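You operate a simulated robot arm through the tools that you are given. There is no shell and no other tool.

Carry out the task below with a simulated robot arm. There is one attempt and no reset: what you move stays moved.

JOB
Move the purple plug to socket 1 and the yellow plug to socket 7, then switch the logger back on.
Fine: switch the logger off before a plug comes out; leave the other plugs in.
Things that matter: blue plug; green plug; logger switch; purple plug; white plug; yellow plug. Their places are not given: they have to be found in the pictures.

The check looks at the end state, three seconds after you hand in, the way a careful person would. Anything else that was tipped, shoved, dropped, spilled or broken makes it a failure.

ROBOT AND FRAMES
A 7-joint arm with a two-finger parallel gripper, fixed in place. Base frame: the origin is at the foot of the arm, x ahead of it, y to its left, z up. Readings come in cm, rad, newtons and seconds.
With the tool pointing down near the work surface it reaches from about 50 to 94 cm from the base axis. Its first joint turns from -2.897 to 2.897 rad. Payload 3.91 kg.
Tool frame: the origin (TCP) lies between the finger pads and is the grasp point; the fingertips stand 3 cm ahead of it; z points along the fingers, y is the line along which they close. The gripper opens to 11 cm. The fingers are 2 cm wide and 1 cm thick; the gripper's body (4.8 by 11.2 cm) begins 5.5 cm behind the TCP.
Orientation is that of the tool frame in the base frame, as a unit quaternion [w, x, y, z]. With the fingers straight down and closing along the base's y, the tool's x points along the base's -x, its y along +y and its z along -z.

CONTROLS
- The arm moves only by the tool arm_command. Its argument "motion" is a list of rows, each a list of 7 numbers: the shift along the base's x, y, z in mm, then the turn, a rotation vector about the base's x, y, z in rad, then the finger opening in mm, from 0 to 110. In form: [[dx, dy, dz, ax, ay, az, claw], ...]. A call has 1 to 20 rows; each row shifts and turns the commanded pose from where the row before left it. A row lasts 0.2 s, in which the tool goes at most 5 cm and 0.15 rad; a call with a longer step from one row to the next is refused whole, and so is a gripper value outside its range. A pose out of reach is approached as far as the arm can. The call stops where the force on the tool passes 40 N (or 10 N more than at its start, if that is more) or the arm is blocked; 0.2 s more then pass. Each finger travels about 7.2 cm/s and halts on what it meets, pressing with about 42 N; the grip force reading is that of the motor and also rises with nothing between the fingers. The clock runs only during rows and for 0.2 s after the last one: add rows that do not move to give the fingers time. It gives the time, the measured TCP pose, the force on the tool (base axes), the opening and the grip force at its end, in the units of the frame above (readings bear some noise), with the torque about the TCP (base axes, N m) and any sound that the robot's microphone picked up, and new pictures: "show" is both (left out), scene, wrist or none.
- Cameras (640 x 400 px; columns grow to the right, rows downward): "scene" is fixed at [22.09, -64.92, 151.08]; the picture's right is [0.58, -0.81, 0.00], its down [-0.47, -0.34, -0.82] and it looks along [0.66, 0.48, -0.58] (base axes); focal length 346 px, centre (320, 200). "wrist" rides on the gripper at [7.2, 1.7, -10.3] in the tool frame; the picture's right is [-0.23, 0.97, 0.00], its down [-0.76, -0.18, -0.62] and it looks along [-0.61, -0.14, 0.78] (tool axes); focal length 222 px, centre (320, 200).
- raise_lower(by): slides the trunk up (or, below 0, down) by that many cm; the arm rides with it, the base frame stays. It gives what a move gives, with no picture.
- probe_pixels(camera, pixels): for up to 12 pixels [column, row] of the newest picture of that camera ("zoom" is the newest enlarged one), the place [x, y, z] in the base frame of the surface seen there, good to about 0.3 cm. It takes no simulated time.
- inspect(camera, box): a new picture of the part [left, top, right, bottom] of that camera's present view, enlarged. It takes no simulated time.
- close_job(): hands the job in; it is judged then, once.

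Leave the gripper open and the arm clear of the work at the hand-in unless told otherwise.

The tools are called as name(argument=value, ...) on one line, values as JSON. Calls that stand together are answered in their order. arm_command: Moves the arm, as the interface text tells. Its arguments: {"type":"object","properties":{"motion":{"type":"array","items":{"type":"array","items":{"type":"number"}}},"show":{"type":"string","enum":["both","scene","wrist","none"]}},"required":["motion"]} The other tools are called the same way: raise_lower (by) slides the trunk up or down; probe_pixels (camera, pixels) gives the place of the surface under pixels of a picture; inspect (camera, box) takes an enlarged picture of a part of a camera's view; close_job () hands the job in.

At the start:

```text
t: 0.0
tcp_pos: [32.48, -35.56, 126.23]
tool_rot: [0.0, 0.0, 1.0, 0.0]
ft_force: [-0.7, 0.7, 0.0]
ft_torque: [0.02, 0.06, 0.02]
opening: 10.99
grasp_force: 0.1
trunk travel left (down, up): [-62.5, 5.7]
```

scene: 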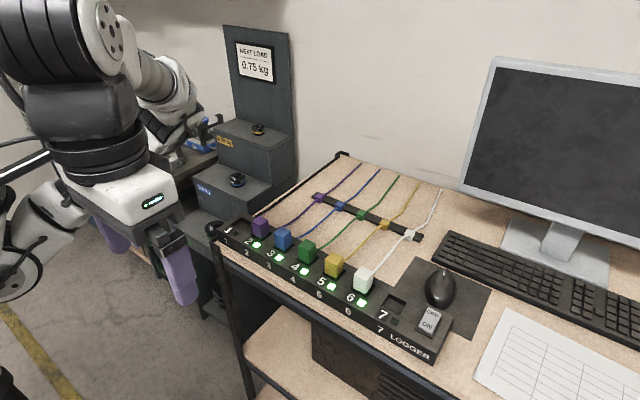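
wrist: 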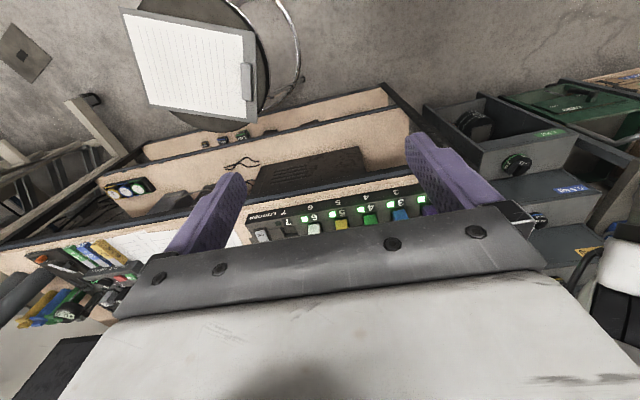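

I see a desk with a logger strip holding purple, blue, green, yellow and white plugs, and a rocker switch at the right end (about pixel 430,318). I'll enlarge that area first.

inspect(camera="scene", box=[210, 180, 470, 370])

probe_pixels(camera="scene", pixels=[[260, 223], [284, 234], [307, 247], [334, 262], [363, 278], [397, 303], [430, 318], [235, 228], [413, 354], [440, 290], [330, 180], [275, 250]])

```text
2.11 times, centred on (340, 275) of scene
```

zoom: 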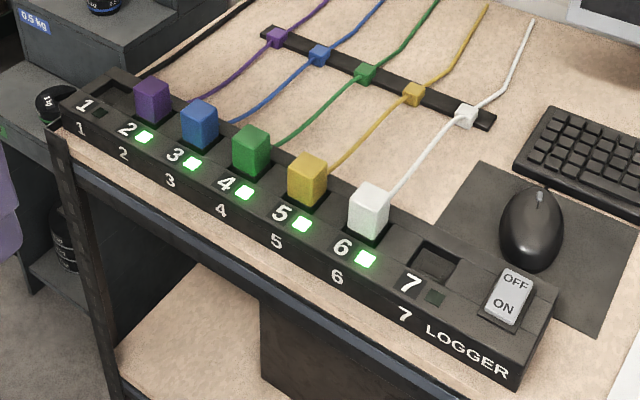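

```text
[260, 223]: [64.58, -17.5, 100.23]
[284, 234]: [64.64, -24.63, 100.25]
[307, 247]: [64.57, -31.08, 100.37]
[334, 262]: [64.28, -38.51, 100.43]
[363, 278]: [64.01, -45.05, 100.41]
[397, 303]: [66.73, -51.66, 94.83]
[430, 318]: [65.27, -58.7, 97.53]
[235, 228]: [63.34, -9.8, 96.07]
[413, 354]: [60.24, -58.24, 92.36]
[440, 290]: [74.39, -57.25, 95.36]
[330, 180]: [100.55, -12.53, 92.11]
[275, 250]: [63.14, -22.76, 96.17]
```

Purple is in socket 2, blue in 3, green in 4, yellow in 5 and white in 6, with sockets 1 and 7 empty. Next I'll take closer views of the switch and the plugs.

inspect(camera="scene", box=[370, 280, 460, 365])

inspect(camera="scene", box=[215, 200, 305, 260])

```text
4.71 times, centred on (415, 322) of scene
```

zoom: 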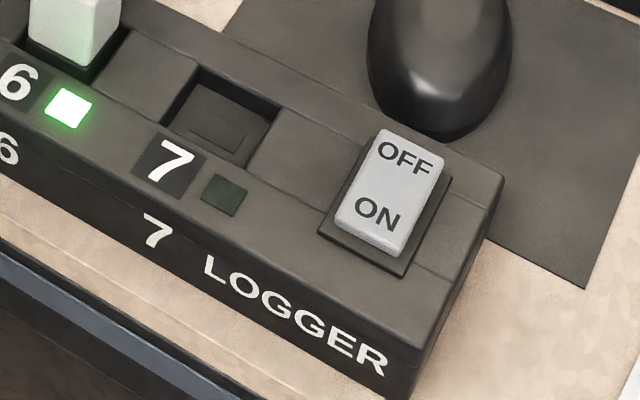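

```text
6.67 times, centred on (260, 230) of scene
```

zoom: 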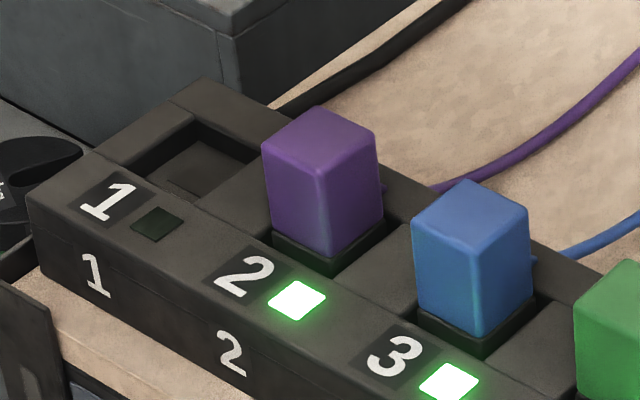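

The newest zoom shows the purple plug and socket 1. I'll probe the plug's corners and the edges of the socket recess.

probe_pixels(camera="zoom", pixels=[[268, 152], [320, 174], [372, 142], [320, 112], [320, 145], [328, 245], [195, 165], [134, 168], [192, 118], [257, 150], [205, 208], [230, 210]])

inspect(camera="scene", box=[370, 280, 460, 365])

```text
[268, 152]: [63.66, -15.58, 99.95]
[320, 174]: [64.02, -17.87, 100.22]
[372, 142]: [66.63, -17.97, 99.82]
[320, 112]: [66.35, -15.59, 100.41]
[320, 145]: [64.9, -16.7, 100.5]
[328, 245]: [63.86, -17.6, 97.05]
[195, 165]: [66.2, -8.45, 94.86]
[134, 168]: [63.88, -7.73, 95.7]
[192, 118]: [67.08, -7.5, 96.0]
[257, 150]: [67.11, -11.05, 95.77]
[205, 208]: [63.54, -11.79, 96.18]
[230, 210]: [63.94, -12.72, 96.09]
```

```text
4.71 times, centred on (415, 322) of scene
```

zoom: 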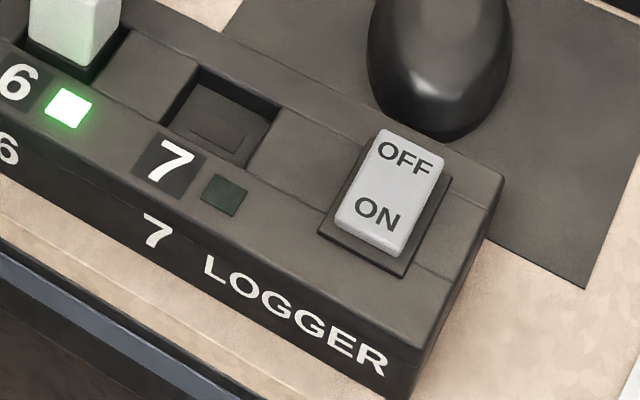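

I'll probe the switch rocker and the corners of socket 7 in this zoom.

probe_pixels(camera="zoom", pixels=[[383, 135], [440, 160], [340, 220], [395, 250], [405, 155], [377, 213], [391, 190], [200, 72], [283, 110], [165, 125], [240, 165], [222, 118]])

inspect(camera="scene", box=[290, 230, 400, 310])

```text
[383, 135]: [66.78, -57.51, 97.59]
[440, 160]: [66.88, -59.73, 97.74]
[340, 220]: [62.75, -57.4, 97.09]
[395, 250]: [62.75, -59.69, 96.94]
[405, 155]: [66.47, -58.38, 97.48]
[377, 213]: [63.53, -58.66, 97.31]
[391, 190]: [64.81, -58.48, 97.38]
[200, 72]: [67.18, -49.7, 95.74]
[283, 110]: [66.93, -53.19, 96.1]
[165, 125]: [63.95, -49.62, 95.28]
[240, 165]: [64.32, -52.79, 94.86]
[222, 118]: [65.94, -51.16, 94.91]
```

```text
5.00 times, centred on (345, 270) of scene
```

zoom: 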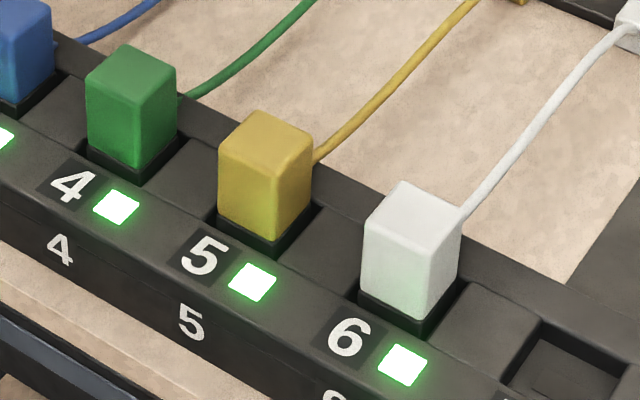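

I'll probe the yellow, white and green plugs for their position and orientation.

probe_pixels(camera="zoom", pixels=[[224, 148], [271, 165], [307, 132], [264, 115], [266, 140], [264, 235], [369, 222], [415, 240], [455, 205], [402, 185], [410, 212], [130, 72]])

inspect(camera="wrist", box=[240, 160, 440, 260])

```text
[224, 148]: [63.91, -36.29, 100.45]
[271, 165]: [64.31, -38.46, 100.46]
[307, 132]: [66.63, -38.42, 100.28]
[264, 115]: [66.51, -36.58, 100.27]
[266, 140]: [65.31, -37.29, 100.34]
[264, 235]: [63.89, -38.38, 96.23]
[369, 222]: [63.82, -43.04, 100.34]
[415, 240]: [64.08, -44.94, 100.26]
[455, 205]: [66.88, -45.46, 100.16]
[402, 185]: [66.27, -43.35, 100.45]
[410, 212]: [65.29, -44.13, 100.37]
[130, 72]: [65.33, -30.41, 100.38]
```

```text
3.20 times, centred on (340, 210) of wrist
```

zoom: 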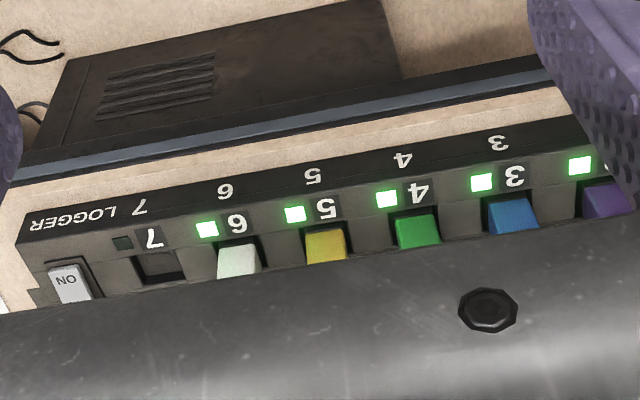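

All the plugs sit at x≈65.3, with a pitch of about 6.9 cm along y: purple −16.7, yellow −37.4, white −44.3, socket 7 ≈ −51.2, socket 1 ≈ −9.8. The rocker runs from x=62.7 (ON end, pressed low) to 66.9 (OFF end, raised) at y≈−58.6. I'll close the fingers and move high above the OFF end.

arm_command(motion=[[20, -13, 0, 0, 0, 0, 60], [36, -24, -5, 0, 0, 0, 20], [36, -24, -10, 0, 0, 0, 0], [36, -24, -10, 0, 0, 0, 0], [36, -24, -10, 0, 0, 0, 0], [36, -24, -10, 0, 0, 0, 0], [36, -24, -10, 0, 0, 0, 0], [36, -24, -10, 0, 0, 0, 0], [36, -24, -10, 0, 0, 0, 0], [32, -25, -10, 0, 0, 0, 0], [0, 0, 0, 0, 0, 0, 0], [0, 0, 0, 0, 0, 0, 0]], show="both")

```text
t: 2.6
tcp_pos: [63.23, -54.19, 117.38]
tool_rot: [0.0, 0.001, 1.0, -0.001]
ft_force: [0.0, -0.6, 0.3]
ft_torque: [-0.01, -0.02, 0.03]
opening: 0.0
grasp_force: 37.5
out of reach, approached as far as the arm can: row 9, 10
trunk travel left (down, up): [-62.5, 5.7]
```

scene: 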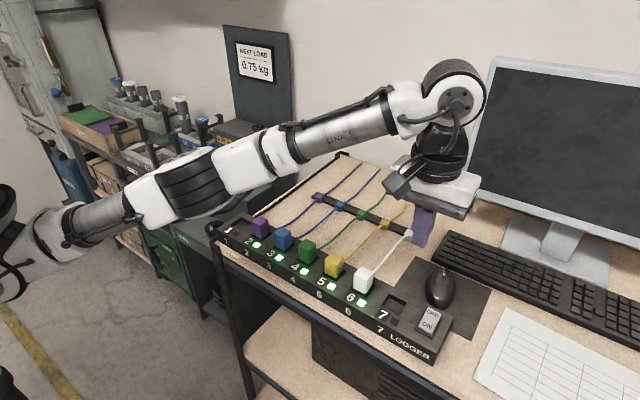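
wrist: 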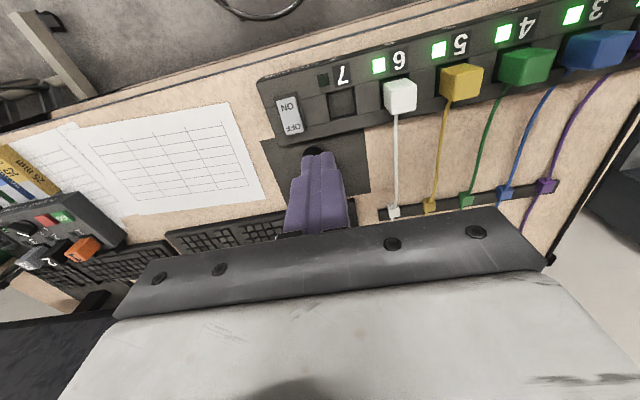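

The arm was nearly stretched out at that height and stopped short at (63.2, −54.2, 117.4). Lowering should bring the target into reach, so I'll descend 8 cm and read where the commanded pose has gone.

arm_command(motion=[[0, 0, -20, 0, 0, 0, 0], [0, 0, -20, 0, 0, 0, 0], [0, 0, -20, 0, 0, 0, 0], [0, 0, -20, 0, 0, 0, 0], [0, 0, 0, 0, 0, 0, 0]], show="both")

```text
t: 3.8
tcp_pos: [63.38, -54.09, 109.4]
tool_rot: [0.0, 0.0, 1.0, -0.001]
ft_force: [-0.4, -0.6, -0.1]
ft_torque: [0.03, 0.0, -0.05]
opening: 0.02
grasp_force: 38.0
trunk travel left (down, up): [-62.5, 5.7]
```

scene: 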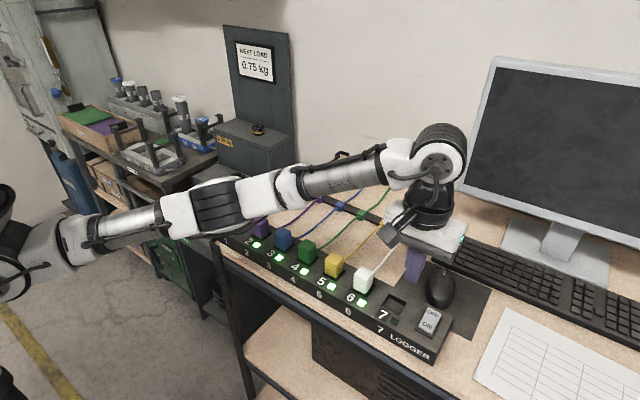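
wrist: 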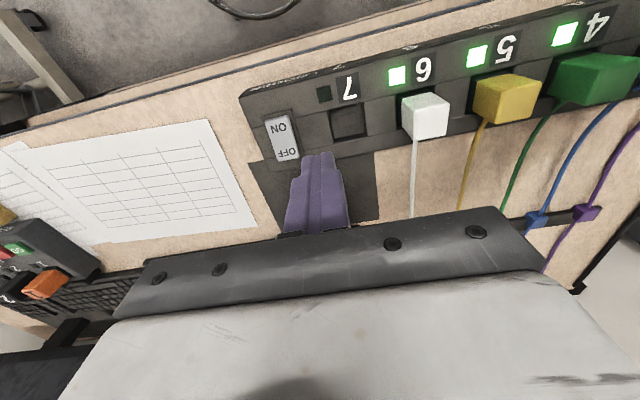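

The commanded pose follows the reached pose. I'll check the clearance of the arm links over the desk by probing some arm pixels.

probe_pixels(camera="scene", pixels=[[20, 250], [130, 220], [215, 205], [280, 190], [340, 180], [400, 160], [440, 150], [430, 200], [215, 228], [300, 205], [350, 196], [405, 182]])

```text
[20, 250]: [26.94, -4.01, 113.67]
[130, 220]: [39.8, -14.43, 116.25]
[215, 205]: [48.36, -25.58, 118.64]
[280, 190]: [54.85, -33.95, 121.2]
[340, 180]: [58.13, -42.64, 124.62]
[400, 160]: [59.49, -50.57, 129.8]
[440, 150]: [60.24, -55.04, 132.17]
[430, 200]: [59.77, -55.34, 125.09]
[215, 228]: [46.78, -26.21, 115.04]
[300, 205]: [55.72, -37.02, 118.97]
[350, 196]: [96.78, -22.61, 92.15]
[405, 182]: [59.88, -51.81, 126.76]
```

The links stay above z≈113 and the plug tops are at 100.4, so there is room. I'll move down and over to above the OFF end, target (66.4, −58.6, 103).

arm_command(motion=[[5, -8, -15, 0, 0, 0, 0], [5, -8, -15, 0, 0, 0, 0], [5, -8, -12, 0, 0, 0, 0], [5, -8, -10, 0, 0, 0, 0], [5, -7, -8, 0, 0, 0, 0], [5, -6, -4, 0, 0, 0, 0], [0, 0, 0, 0, 0, 0, 0]], show="both")

```text
t: 5.4
tcp_pos: [65.88, -57.68, 103.16]
tool_rot: [0.0, 0.0, 1.0, -0.001]
ft_force: [0.1, -0.5, 0.1]
ft_torque: [0.01, -0.04, -0.02]
opening: 0.03
grasp_force: 37.6
out of reach, approached as far as the arm can: row 5, 6
trunk travel left (down, up): [-62.5, 5.7]
```

scene: 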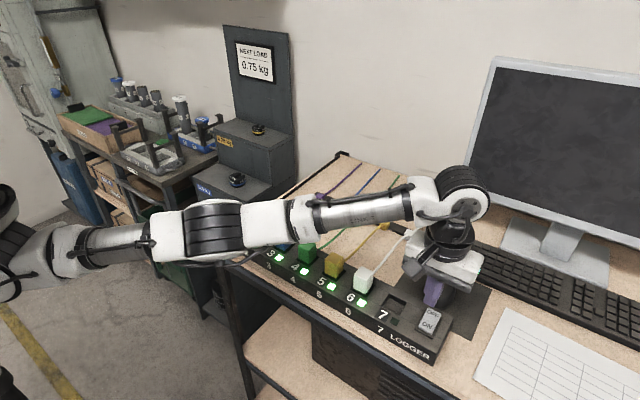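
wrist: 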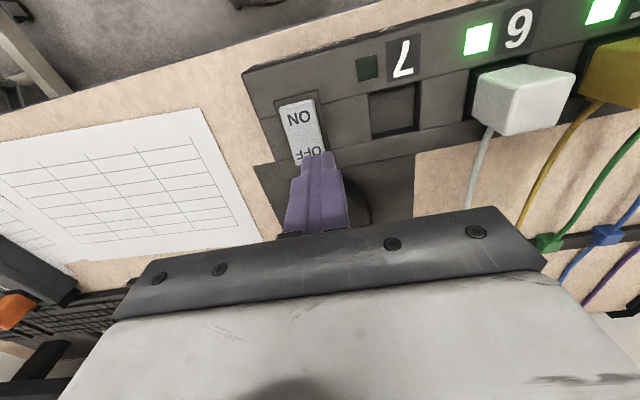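

I'm about 1 cm short of the target at this height. Raising the trunk 5.5 cm brings the shoulder closer to wrist height, which gives more reach and more link clearance.

raise_lower(by=5.5)

```text
t: 6.4
tcp_pos: [65.95, -57.63, 108.72]
tool_rot: [0.0, 0.0, 1.0, 0.0]
ft_force: [0.8, 0.4, 0.2]
ft_torque: [-0.01, 0.0, 0.01]
opening: 0.0
grasp_force: 37.4
trunk travel left (down, up): [-68.0, 0.2]
```

The TCP is now at z=108.7. I'll descend to about z=102, then shift to (66.5, −58.6).

arm_command(motion=[[0, 0, -20, 0, 0, 0, 0], [0, 0, -20, 0, 0, 0, 0], [0, 0, -20, 0, 0, 0, 0], [2, -4, -5, 0, 0, 0, 0], [3, -5, 0, 0, 0, 0, 0], [0, 0, 0, 0, 0, 0, 0]], show="both")

```text
t: 7.8
tcp_pos: [66.22, -58.35, 102.3]
tool_rot: [0.0, 0.001, 1.0, 0.001]
ft_force: [-0.2, 0.7, 0.4]
ft_torque: [-0.03, 0.02, 0.02]
opening: 0.01
grasp_force: 37.5
trunk travel left (down, up): [-68.0, 0.2]
```

scene: 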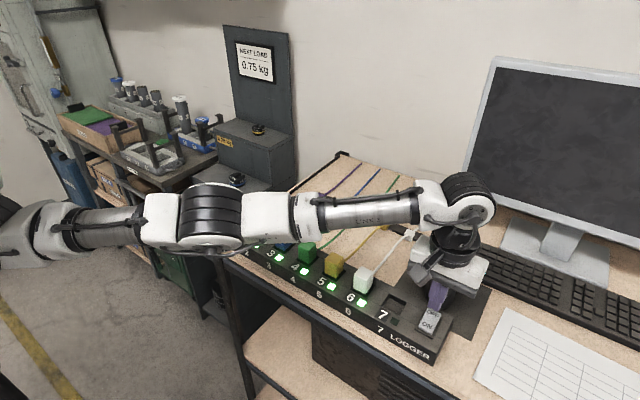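
wrist: 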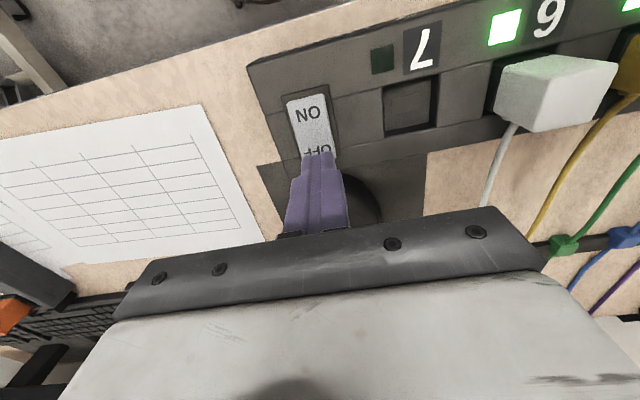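

Fingertips are at about z=99.3 over the OFF end. I'll press down slowly.

arm_command(motion=[[1, -1, -6, 0, 0, 0, 0], [0, 0, -5, 0, 0, 0, 0], [0, 0, -4, 0, 0, 0, 0], [0, 0, -3, 0, 0, 0, 0], [0, 0, -2, 0, 0, 0, 0], [0, 0, 0, 0, 0, 0, 0]], show="both")

```text
t: 9.2
tcp_pos: [66.42, -58.57, 100.46]
tool_rot: [0.001, 0.0, 1.0, -0.001]
ft_force: [0.4, 1.5, 8.5]
ft_torque: [0.05, 0.09, -0.02]
opening: 0.0
grasp_force: 37.0
trunk travel left (down, up): [-68.0, 0.2]
```

scene: 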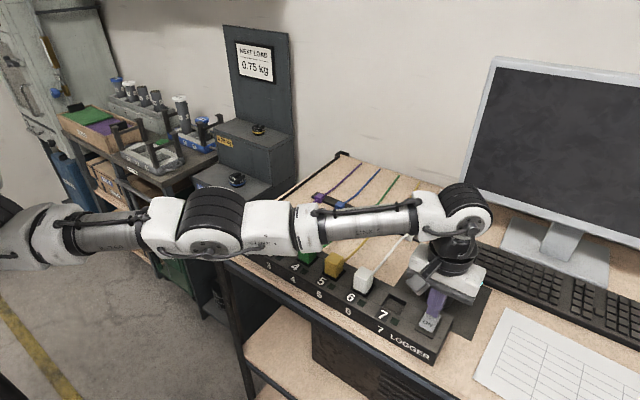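
wrist: 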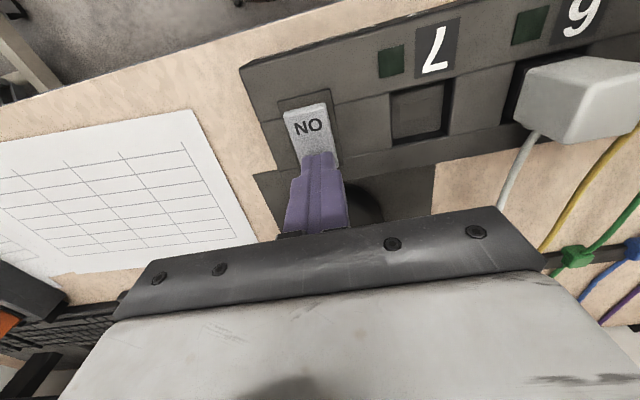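

All the LEDs are dark, so the switch has toggled OFF with 8.5 N on the tool. I'll lift and confirm it stays off.

arm_command(motion=[[0, 0, 10, 0, 0, 0, 0], [0, 0, 20, 0, 0, 0, 0], [0, 0, 30, 0, 0, 0, 0], [-10, 15, 30, 0, 0, 0, 0], [-10, 20, 20, 0, 0, 0, 0], [-10, 30, 0, 0, 0, 0, 0], [0, 0, 0, 0, 0, 0, 0]], show="both")

inspect(camera="scene", box=[210, 200, 470, 370])

```text
t: 10.8
tcp_pos: [65.9, -56.48, 111.88]
tool_rot: [0.0, 0.0, 1.0, 0.0]
ft_force: [1.0, 0.5, -0.1]
ft_torque: [0.0, 0.0, 0.01]
opening: 0.02
grasp_force: 37.7
out of reach, approached as far as the arm can: row 3, 4, 5, 6
trunk travel left (down, up): [-68.0, 0.2]
```

scene: 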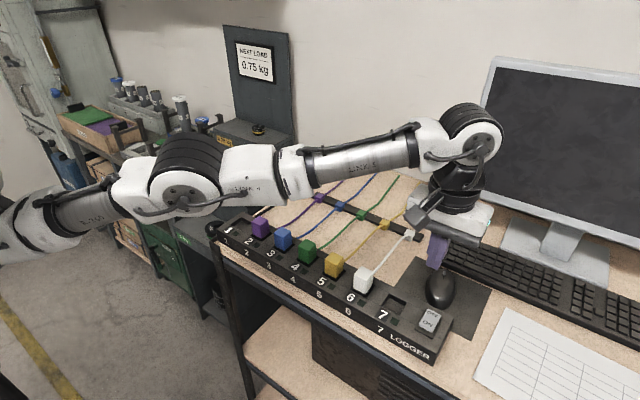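
wrist: 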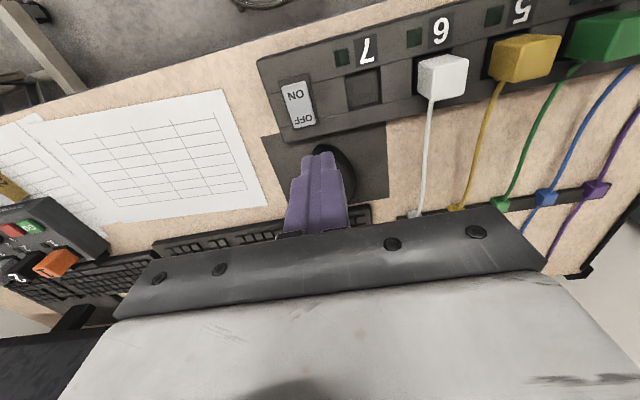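

```text
2.35 times, centred on (340, 285) of scene
```

zoom: 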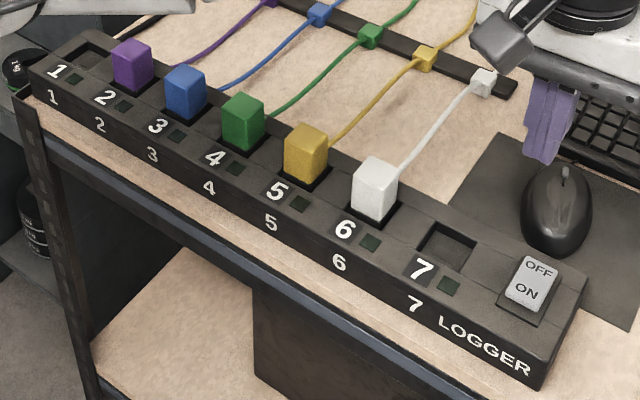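

All seven LEDs are dark and the rocker's OFF end is down. Now I'll travel at z≈112 toward the purple plug at (65.25, −16.75), opening the fingers to 50 mm on the way.

arm_command(motion=[[-2, 30, 0, 0, 0, 0, 20], [-2, 40, 0, 0, 0, 0, 40], [-2, 45, 0, 0, 0, 0, 50], [0, 45, 0, 0, 0, 0, 50], [0, 45, 0, 0, 0, 0, 50], [0, 45, 0, 0, 0, 0, 50], [0, 45, 0, 0, 0, 0, 50], [0, 45, 0, 0, 0, 0, 50], [0, 37, 0, 0, 0, 0, 50], [0, 20, 0, 0, 0, 0, 50], [0, 0, 0, 0, 0, 0, 50], [0, 0, 0, 0, 0, 0, 50]], show="both")

```text
t: 13.4
tcp_pos: [75.98, -45.9, 115.86]
tool_rot: [0.0, 0.0, 1.0, -0.001]
ft_force: [-0.3, 0.0, -0.3]
ft_torque: [0.0, 0.01, -0.01]
opening: 5.02
grasp_force: 0.0
out of reach, approached as far as the arm can: row 1, 2, 3, 4, 5, 6, 7, 8, 9, 10
trunk travel left (down, up): [-68.0, 0.2]
```

scene: 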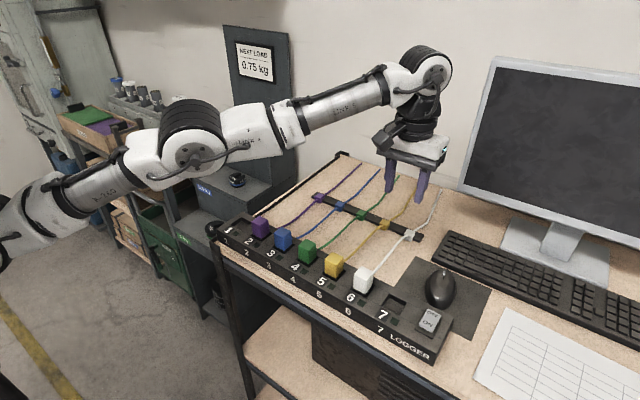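
wrist: 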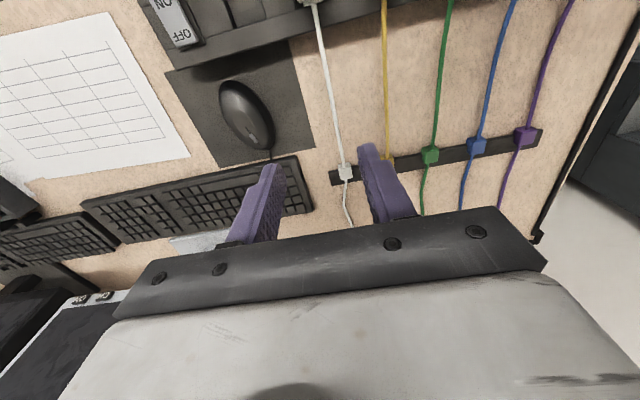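

The arm didn't follow my line. It slid outward along its reach limit to (76.0, −45.9, 115.9), clear of everything. I'll test whether it can retract straight inward with small steps.

arm_command(motion=[[-13, 8, 0, 0, 0, 0, 50], [-13, 8, 0, 0, 0, 0, 50], [0, 0, 0, 0, 0, 0, 50]], show="scene")

probe_pixels(camera="scene", pixels=[[490, 62], [470, 170], [525, 230], [25, 215], [80, 195], [190, 150], [255, 135], [345, 102], [435, 75], [425, 125]])

```text
t: 14.2
tcp_pos: [75.64, -46.2, 116.14]
tool_rot: [0.0, 0.001, 1.0, 0.0]
ft_force: [-0.2, -0.8, 0.0]
ft_torque: [-0.01, 0.03, 0.03]
opening: 5.01
grasp_force: 0.1
out of reach, approached as far as the arm can: row 1, 2
trunk travel left (down, up): [-68.0, 0.2]
```

scene: 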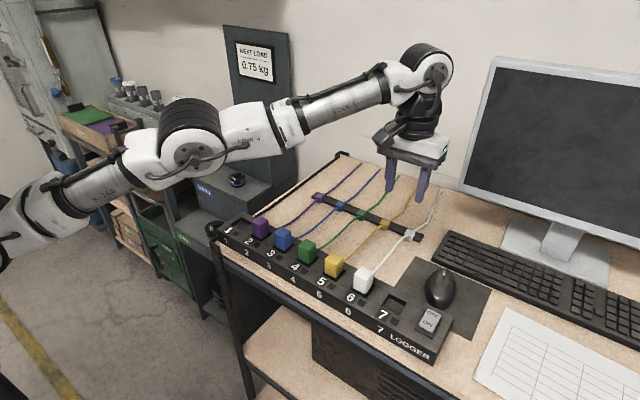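

```text
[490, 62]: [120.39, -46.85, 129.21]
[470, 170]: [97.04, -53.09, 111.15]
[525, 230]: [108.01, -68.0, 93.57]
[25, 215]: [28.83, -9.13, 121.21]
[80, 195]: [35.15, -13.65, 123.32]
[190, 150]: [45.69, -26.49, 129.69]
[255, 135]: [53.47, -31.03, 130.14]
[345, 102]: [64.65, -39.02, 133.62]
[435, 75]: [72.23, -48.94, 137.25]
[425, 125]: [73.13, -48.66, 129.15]
```

The straight arm can't retract radially because of the singularity. Earlier, a straight descent from the limit worked, so I'll lower 8 cm in small steps here, with the fingertips staying at or above z≈105 over the cables.

arm_command(motion=[[0, 0, -10, 0, 0, 0, 50], [0, 0, -10, 0, 0, 0, 50], [0, 0, -10, 0, 0, 0, 50], [0, 0, -10, 0, 0, 0, 50], [0, 0, -10, 0, 0, 0, 50], [0, 0, -10, 0, 0, 0, 50], [0, 0, -10, 0, 0, 0, 50], [0, 0, -10, 0, 0, 0, 50], [0, 0, 0, 0, 0, 0, 50]], show="scene")

```text
t: 16.2
tcp_pos: [77.2, -47.23, 108.77]
tool_rot: [-0.001, 0.0, 1.0, 0.0]
ft_force: [0.5, -0.1, 0.3]
ft_torque: [-0.03, -0.02, -0.01]
opening: 5.03
grasp_force: 0.1
out of reach, approached as far as the arm can: row 2, 4, 6, 8
trunk travel left (down, up): [-68.0, 0.2]
```

scene: 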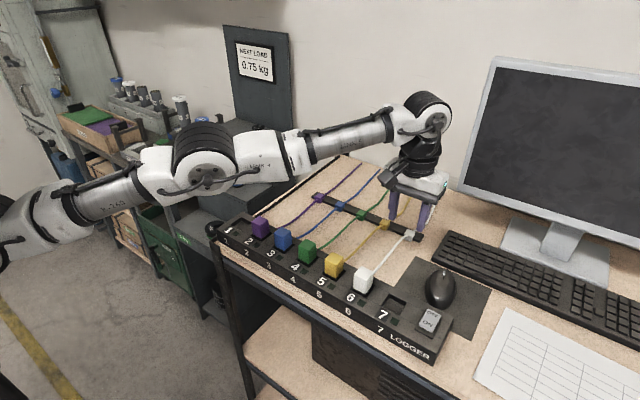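

The arm seems to be in the over-stretched elbow branch: inward steps hit the elbow limit and it slides out instead. To leave that branch I'll swing along the arc to the left, away from the monitor and over open desk. There I'll push against the outer limit, hold, and try coming back in.

arm_command(motion=[[22, 36, 8, 0, 0, 0, 50], [22, 36, 8, 0, 0, 0, 50], [20, 38, 8, 0, 0, 0, 50], [18, 38, 8, 0, 0, 0, 50], [40, -14, 0, 0, 0, 0, 50], [0, 0, 0, 0, 0, 0, 50], [-20, 7, 0, 0, 0, 0, 50], [-20, 7, 0, 0, 0, 0, 50], [-20, 7, 0, 0, 0, 0, 50], [0, 0, 0, 0, 0, 0, 50]], show="scene")

```text
t: 18.4
tcp_pos: [85.94, -32.96, 112.81]
tool_rot: [0.0, 0.0, 1.0, 0.0]
ft_force: [0.0, -0.5, 0.5]
ft_torque: [0.01, -0.02, -0.02]
opening: 4.98
grasp_force: 0.1
out of reach, approached as far as the arm can: row 1, 2, 4, 5, 7, 8, 9
trunk travel left (down, up): [-68.0, 0.2]
```

scene: 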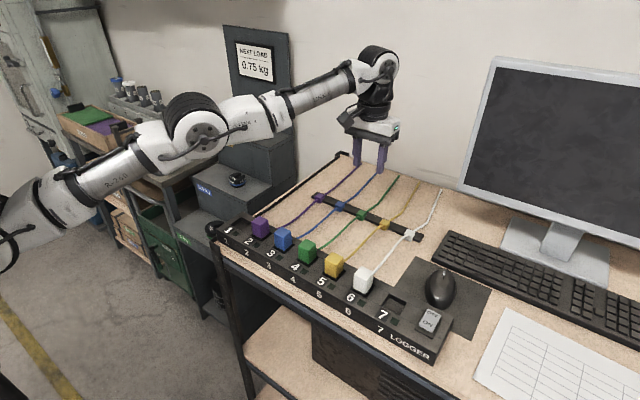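

Still on the boundary at r≈92. I'll try several outward pushes of different sizes, each followed by inward steps, and watch which inward rows succeed. It's all over open desk at z≈113.

arm_command(motion=[[9, -4, 2, 0, 0, 0, 50], [-23, 9, -6, 0, 0, 0, 50], [18, -7, 5, 0, 0, 0, 50], [-23, 9, -6, 0, 0, 0, 50], [28, -11, 7, 0, 0, 0, 50], [-23, 9, -6, 0, 0, 0, 50], [43, -16, 11, 0, 0, 0, 50], [-23, 9, -6, 0, 0, 0, 50], [-23, 9, -6, 0, 0, 0, 50], [0, 0, 0, 0, 0, 0, 50]], show="scene")

```text
t: 20.6
tcp_pos: [86.12, -32.71, 112.76]
tool_rot: [-0.002, 0.001, 1.0, -0.001]
ft_force: [0.0, -0.1, -0.5]
ft_torque: [0.0, 0.01, 0.01]
opening: 4.99
grasp_force: 0.0
out of reach, approached as far as the arm can: row 1, 2, 3, 4, 5, 6, 7, 8, 9
trunk travel left (down, up): [-68.0, 0.2]
```

scene: 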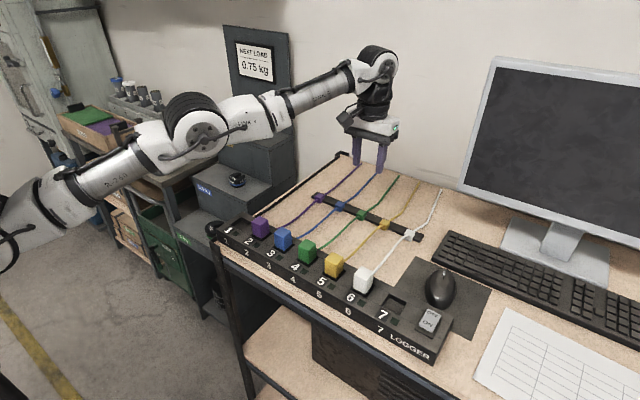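

The arm is pinned radially both ways. I'll look closely at the arm to judge the elbow and wrist configuration.

inspect(camera="scene", box=[0, 30, 410, 280])

probe_pixels(camera="scene", pixels=[[205, 142], [70, 195], [110, 178], [245, 120], [310, 92], [350, 78], [378, 62], [385, 80], [20, 215], [375, 105], [180, 150], [8, 250]])

```text
1.56 times, centred on (205, 155) of scene
```

zoom: 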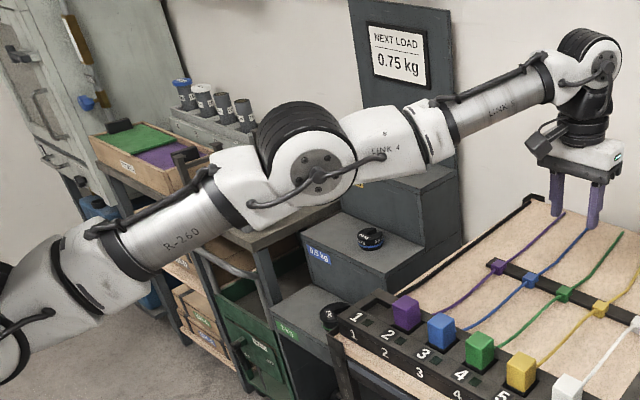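

```text
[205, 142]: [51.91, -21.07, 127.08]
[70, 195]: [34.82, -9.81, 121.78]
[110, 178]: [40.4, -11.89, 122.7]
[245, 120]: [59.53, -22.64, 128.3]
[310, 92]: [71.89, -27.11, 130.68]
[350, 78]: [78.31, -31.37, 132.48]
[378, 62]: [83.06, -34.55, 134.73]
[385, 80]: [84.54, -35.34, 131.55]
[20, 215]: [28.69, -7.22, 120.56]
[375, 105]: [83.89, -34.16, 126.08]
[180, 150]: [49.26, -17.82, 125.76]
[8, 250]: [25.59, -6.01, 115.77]
```

The geometry suggests the arm is simply straight, around a shoulder near (20, 0, 113). Leaving full stretch needs a big elbow motion for little hand motion, so I'll try very small inward steps of 2–4 mm.

arm_command(motion=[[-2, 1, 0, 0, 0, 0, 50], [-2, 1, -1, 0, 0, 0, 50], [-2, 1, -1, 0, 0, 0, 50], [-2, 1, -1, 0, 0, 0, 50], [-2, 1, -1, 0, 0, 0, 50], [-2, 1, -1, 0, 0, 0, 50], [-3, 1, -1, 0, 0, 0, 50], [-3, 1, -1, 0, 0, 0, 50], [-3, 2, -1, 0, 0, 0, 50], [-3, 2, -1, 0, 0, 0, 50], [-4, 2, -1, 0, 0, 0, 50], [-4, 2, -1, 0, 0, 0, 50]], show="none")

```text
t: 23.2
tcp_pos: [86.03, -32.64, 112.75]
tool_rot: [-0.001, -0.001, 1.0, 0.0]
ft_force: [-0.8, 1.0, 0.3]
ft_torque: [0.02, 0.03, -0.04]
opening: 5.0
grasp_force: 0.0
out of reach, approached as far as the arm can: row 2, 4, 5, 7, 8, 9, 10, 11, 12
trunk travel left (down, up): [-68.0, 0.2]
```

No net motion. A wrist tilt couples into the elbow, so I'll tip the fingers inward toward the base about the wrist, which should bend the elbow upward, while drawing the hand inward.

arm_command(motion=[[-25, 12, 0, 0.0533, 0.1076, 0, 50], [-25, 12, 0, 0.0533, 0.1076, 0, 50], [-25, 12, 0, 0.0533, 0.1076, 0, 50], [-25, 12, 0, 0.0533, 0.1076, 0, 50], [0, 0, 0, 0, 0, 0, 50]], show="scene")

```text
t: 24.4
tcp_pos: [82.51, -31.44, 112.94]
tool_rot: [-0.079, 0.006, 0.996, 0.04]
ft_force: [0.4, 0.6, -0.1]
ft_torque: [0.03, 0.0, 0.0]
opening: 5.05
grasp_force: 0.1
out of reach, approached as far as the arm can: row 2, 3, 4
trunk travel left (down, up): [-68.0, 0.2]
```

scene: 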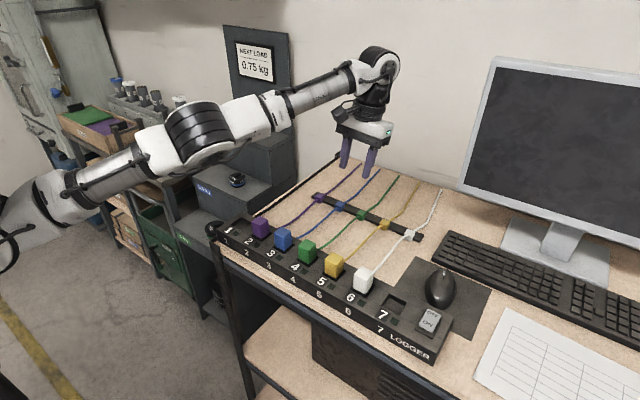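

The elbow swivelled a bit and the tool tilted about 0.18 rad, so there is some freedom. Next I'll try inward motion from here, with a little of the tilt going back.

arm_command(motion=[[-9, 4, 0, 0, 0, 0, 50], [-9, 4, 0, 0, 0, 0, 50], [-9, 4, -5, 0, 0, 0, 50], [-9, 4, -5, 0, 0, 0, 50], [0, 0, -10, 0, 0, 0, 50], [0, 0, -10, 0, 0, 0, 50], [0, 0, 0, 0, 0, 0, 50]], show="scene")

```text
t: 26.0
tcp_pos: [82.85, -31.59, 111.16]
tool_rot: [-0.08, 0.006, 0.996, 0.042]
ft_force: [0.4, -0.2, -0.9]
ft_torque: [0.02, -0.02, 0.01]
opening: 5.01
grasp_force: 0.0
out of reach, approached as far as the arm can: row 1, 2, 3, 4, 6
trunk travel left (down, up): [-68.0, 0.2]
```

scene: 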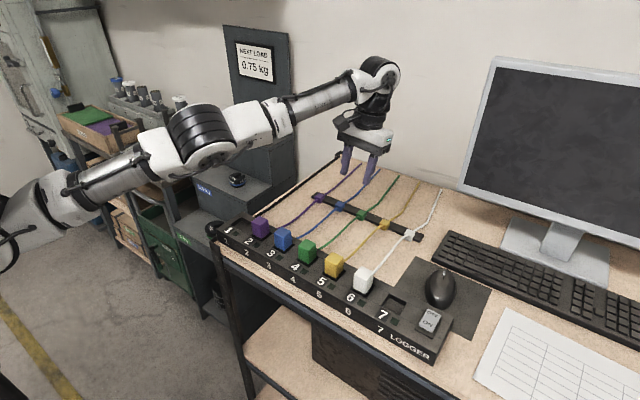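

Still pinned. I'll try tipping the fingers outward about the wrist instead, with a small net inward pull on the wrist; the open desk leaves room for it.

arm_command(motion=[[16, -8, 0, -0.0533, -0.1076, 0, 50], [16, -8, 0, -0.0533, -0.1076, 0, 50], [16, -8, 0, -0.0533, -0.1076, 0, 50], [16, -8, 0, -0.0533, -0.1076, 0, 50], [16, -8, 0, -0.0533, -0.1076, 0, 50], [0, 0, 0, 0, 0, 0, 50]], show="scene")

inspect(camera="scene", box=[0, 30, 410, 280])

```text
t: 27.4
tcp_pos: [93.86, -37.23, 111.77]
tool_rot: [0.188, 0.005, 0.978, -0.089]
ft_force: [-0.4, 0.5, -0.8]
ft_torque: [0.0, 0.02, -0.06]
opening: 4.98
grasp_force: 0.1
out of reach, approached as far as the arm can: row 1, 2, 3, 4, 5
trunk travel left (down, up): [-68.0, 0.2]
```

scene: 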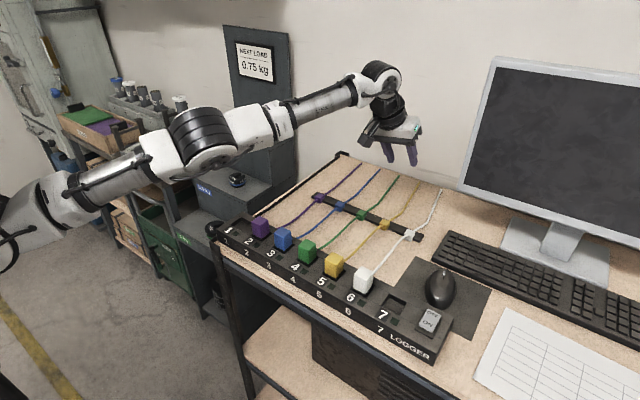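

```text
1.56 times, centred on (205, 155) of scene
```

zoom: 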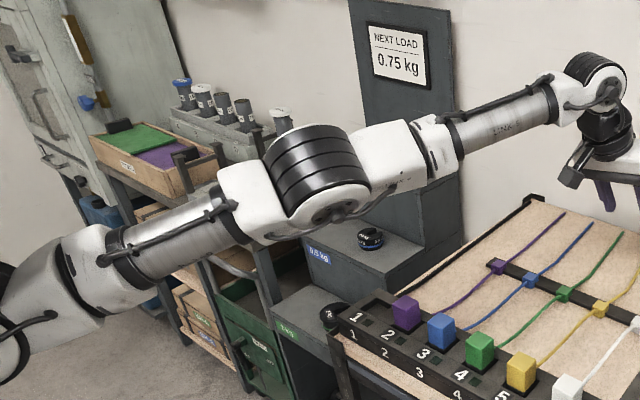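

The wrist itself barely moves. I'll measure the radial play by pushing outward first and reading the pose.

arm_command(motion=[[-13, 7, 5, 0.0533, 0.1076, 0, 50], [-13, 7, 5, 0.0533, 0.1076, 0, 50], [-13, 7, 5, 0.0533, 0.1076, 0, 50], [10, -5, 0, 0, 0, 0, 50], [30, -15, 5, 0, 0, 0, 50], [0, 0, 0, 0, 0, 0, 50]], show="none")

```text
t: 28.8
tcp_pos: [87.47, -32.78, 113.47]
tool_rot: [0.027, 0.006, 1.0, -0.012]
ft_force: [0.2, -0.1, 0.0]
ft_torque: [0.03, -0.02, 0.01]
opening: 4.99
grasp_force: 0.1
out of reach, approached as far as the arm can: row 1, 2, 3, 4, 5
trunk travel left (down, up): [-68.0, 0.2]
```

Outward limit reads (87.5, −32.8, 113.5). Now a single inward push to see how far it comes.

arm_command(motion=[[-40, 20, -8, 0, 0, 0, 50], [0, 0, 0, 0, 0, 0, 50], [0, 0, 0, 0, 0, 0, 50]], show="none")

```text
t: 29.6
tcp_pos: [87.27, -32.65, 113.66]
tool_rot: [0.028, 0.006, 1.0, -0.011]
ft_force: [0.5, 0.7, 0.2]
ft_torque: [-0.02, 0.01, 0.01]
opening: 5.04
grasp_force: 0.0
out of reach, approached as far as the arm can: row 1
trunk travel left (down, up): [-68.0, 0.2]
```

There's almost no radial play, so it is a true straight-arm singularity. A larger inward tilt of about 1 rad about the wrist, with only tiny inward creep, should build real elbow bend. I'll do that in steady steps well above the desk.

arm_command(motion=[[-28, 13.5, 0, 0.0612, 0.126, 0, 50], [-27.5, 13.4, 4, 0.0612, 0.126, 0, 50], [-26.8, 13, 8, 0.0612, 0.126, 0, 50], [-25.5, 12.4, 12, 0.0612, 0.126, 0, 50], [-23.8, 11.5, 15, 0.0612, 0.126, 0, 50], [-21.6, 10.5, 18, 0.0612, 0.126, 0, 50], [-19, 9.2, 20, 0.0612, 0.126, 0, 50], [0, 0, 0, 0, 0, 0, 50]], show="scene")

inspect(camera="scene", box=[0, 30, 410, 280])

```text
t: 31.4
tcp_pos: [73.54, -29.94, 118.41]
tool_rot: [-0.201, 0.064, 0.971, 0.109]
ft_force: [-0.5, 0.2, 1.2]
ft_torque: [0.02, -0.08, -0.01]
opening: 5.03
grasp_force: 0.0
out of reach, approached as far as the arm can: row 1, 2, 3, 4, 5, 6, 7
trunk travel left (down, up): [-68.0, 0.2]
```

scene: 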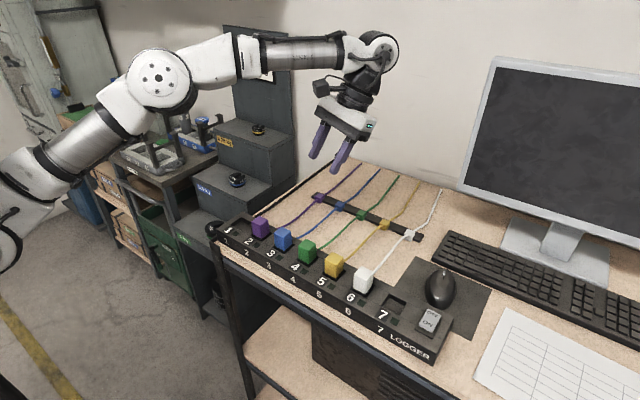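

```text
1.56 times, centred on (205, 155) of scene
```

zoom: 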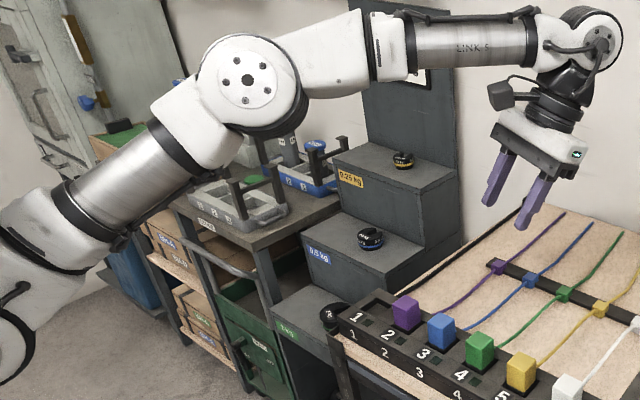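

Now the elbow is clearly bent upward, which is the normal branch. I'll rotate the tool back to straight down about the TCP, which also pulls the wrist inward, with a small inward move.

arm_command(motion=[[-10, 4, 0, -0.037, -0.068, 0.0217, 50], [-10, 4, 0, -0.037, -0.068, 0.0217, 50], [-10, 4, 0, -0.037, -0.068, 0.0217, 50], [-10, 4, 0, -0.037, -0.068, 0.0217, 50], [-10, 4, 0, -0.037, -0.068, 0.0217, 50], [-10, 4, 0, -0.037, -0.068, 0.0217, 50], [0, 0, 0, 0, 0, 0, 50]], show="scene")

```text
t: 33.0
tcp_pos: [67.67, -27.5, 118.36]
tool_rot: [0.001, 0.001, 1.0, -0.001]
ft_force: [-0.9, 0.7, -0.1]
ft_torque: [-0.01, 0.05, 0.0]
opening: 5.0
grasp_force: 0.2
trunk travel left (down, up): [-68.0, 0.2]
```

scene: 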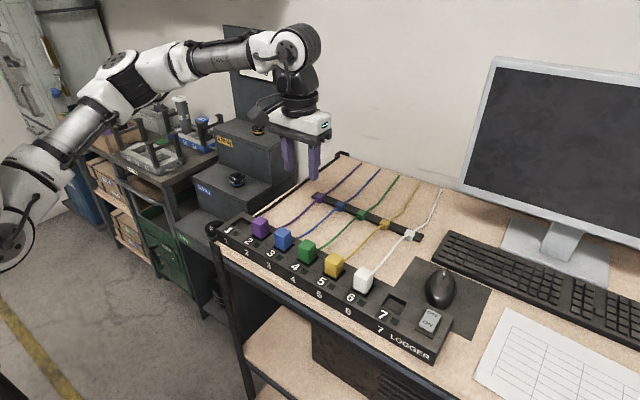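

Recovered: the tool is vertical at (67.7, −27.5, 118.4) with the elbow bent normally. Now I'll move above the purple plug at (65.25, −16.75), down to z≈108.

arm_command(motion=[[-5, 22, -15, 0, 0, 0, 50], [-5, 22, -20, 0, 0, 0, 50], [-5, 22, -20, 0, 0, 0, 50], [-5, 22, -20, 0, 0, 0, 50], [-4, 19.5, -20, 0, 0, 0, 50], [0, 0, 0, 0, 0, 0, 50], [0, 0, 0, 0, 0, 0, 50]], show="both")

```text
t: 34.6
tcp_pos: [65.18, -16.91, 108.77]
tool_rot: [0.0, 0.001, 1.0, -0.001]
ft_force: [0.3, -0.6, 0.8]
ft_torque: [-0.03, 0.01, 0.0]
opening: 5.01
grasp_force: 0.0
trunk travel left (down, up): [-68.0, 0.2]
```

scene: 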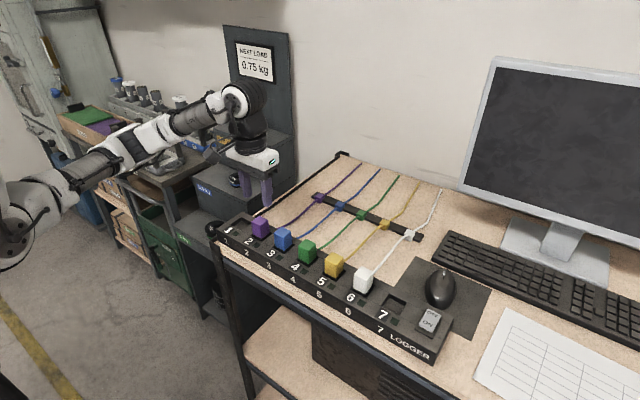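
wrist: 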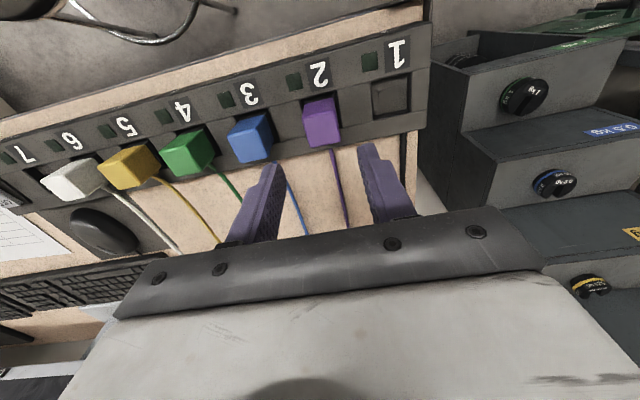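

I'm above the purple plug (wrist image around (321,120)). I'll zoom the wrist view and probe the plug top and socket 1 for precise centring.

inspect(camera="wrist", box=[270, 30, 430, 190])

```text
2.50 times, centred on (350, 110) of wrist
```

zoom: 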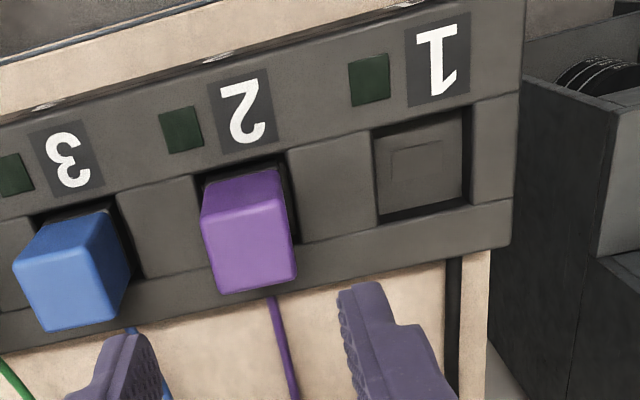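

I'll probe the purple top face corners, the socket 1 recess corners and the cable exit.

probe_pixels(camera="zoom", pixels=[[209, 214], [281, 206], [292, 278], [219, 288], [250, 247], [372, 128], [464, 108], [470, 203], [380, 223], [420, 165], [276, 320], [285, 360]])

```text
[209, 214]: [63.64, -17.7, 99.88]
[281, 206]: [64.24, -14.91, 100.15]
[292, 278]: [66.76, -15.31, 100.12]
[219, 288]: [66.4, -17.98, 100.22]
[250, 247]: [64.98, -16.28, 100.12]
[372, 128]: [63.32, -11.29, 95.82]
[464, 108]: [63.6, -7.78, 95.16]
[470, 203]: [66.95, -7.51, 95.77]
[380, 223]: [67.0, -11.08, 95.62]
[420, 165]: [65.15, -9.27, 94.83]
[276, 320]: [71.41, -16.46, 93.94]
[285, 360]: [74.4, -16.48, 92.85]
```

From the LED positions I get a pitch of 7.0 cm with the strip aligned to y. The purple centre is about (65.2, −16.6), top 100.2. I'll descend to TCP z≈99.8 (tips ~0.8 cm above the strip) with the fingers open 50 mm.

arm_command(motion=[[0, 1.5, -15, 0, 0, 0, 50], [0, 1.5, -20, 0, 0, 0, 50], [0, 0, -20, 0, 0, 0, 50], [0, 0, -15, 0, 0, 0, 50], [0, 0, -10, 0, 0, 0, 50], [0, 0, -9, 0, 0, 0, 50], [0, 0, 0, 0, 0, 0, 50]], show="both")

inspect(camera="wrist", box=[220, 50, 440, 250])

inspect(camera="scene", box=[215, 180, 315, 260])

```text
t: 36.2
tcp_pos: [65.38, -16.4, 100.08]
tool_rot: [0.001, 0.0, 1.0, -0.001]
ft_force: [0.0, 0.2, -0.4]
ft_torque: [-0.01, 0.0, -0.02]
opening: 5.02
grasp_force: 0.0
trunk travel left (down, up): [-68.0, 0.2]
```

scene: 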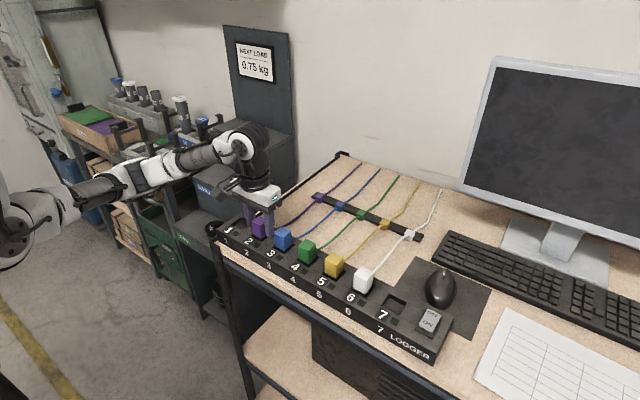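
wrist: 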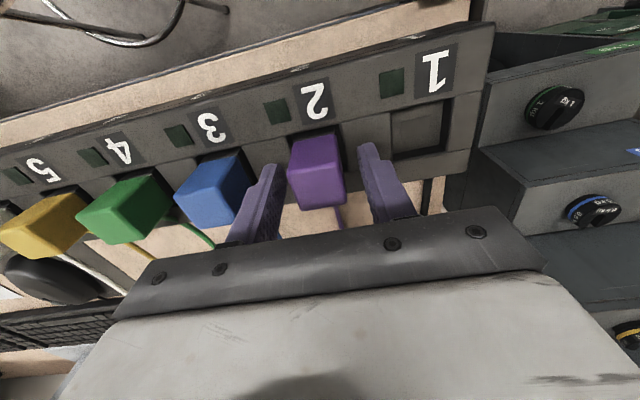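

```text
2.00 times, centred on (330, 150) of wrist
```

zoom: 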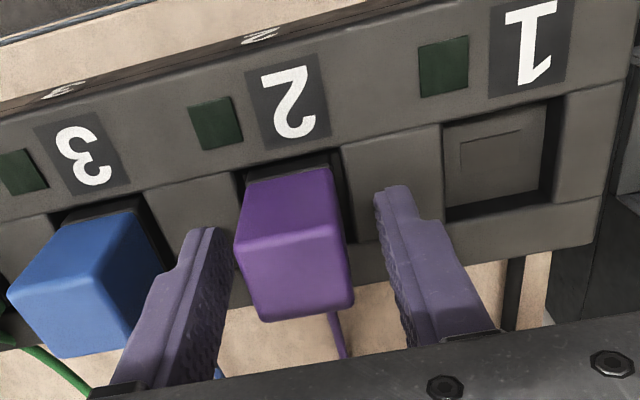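

```text
5.00 times, centred on (265, 220) of scene
```

zoom: 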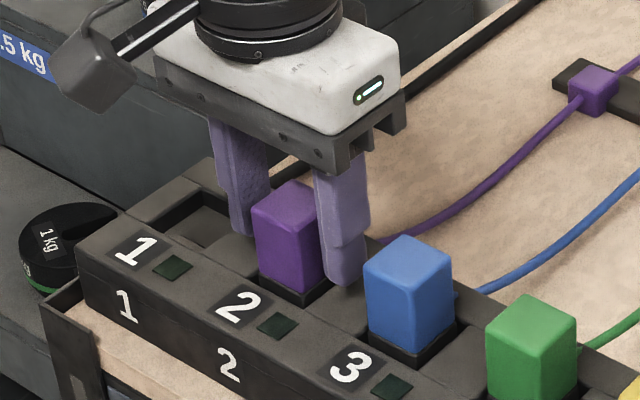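

Fingers straddle the purple plug cleanly. I'll close on it and hold for about 1 s.

arm_command(motion=[[0, 0, 0, 0, 0, 0, 35], [0, 0, 0, 0, 0, 0, 10], [0, 0, 0, 0, 0, 0, 10], [0, 0, 0, 0, 0, 0, 10], [0, 0, 0, 0, 0, 0, 10]], show="wrist")

```text
t: 37.4
tcp_pos: [65.3, -16.36, 100.14]
tool_rot: [0.001, 0.001, 1.0, -0.001]
ft_force: [0.6, -0.2, -0.4]
ft_torque: [0.0, 0.01, 0.03]
opening: 2.94
grasp_force: 42.0
trunk travel left (down, up): [-68.0, 0.2]
```

wrist: 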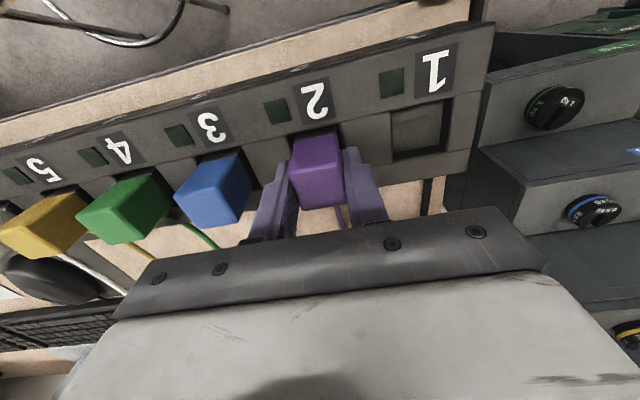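

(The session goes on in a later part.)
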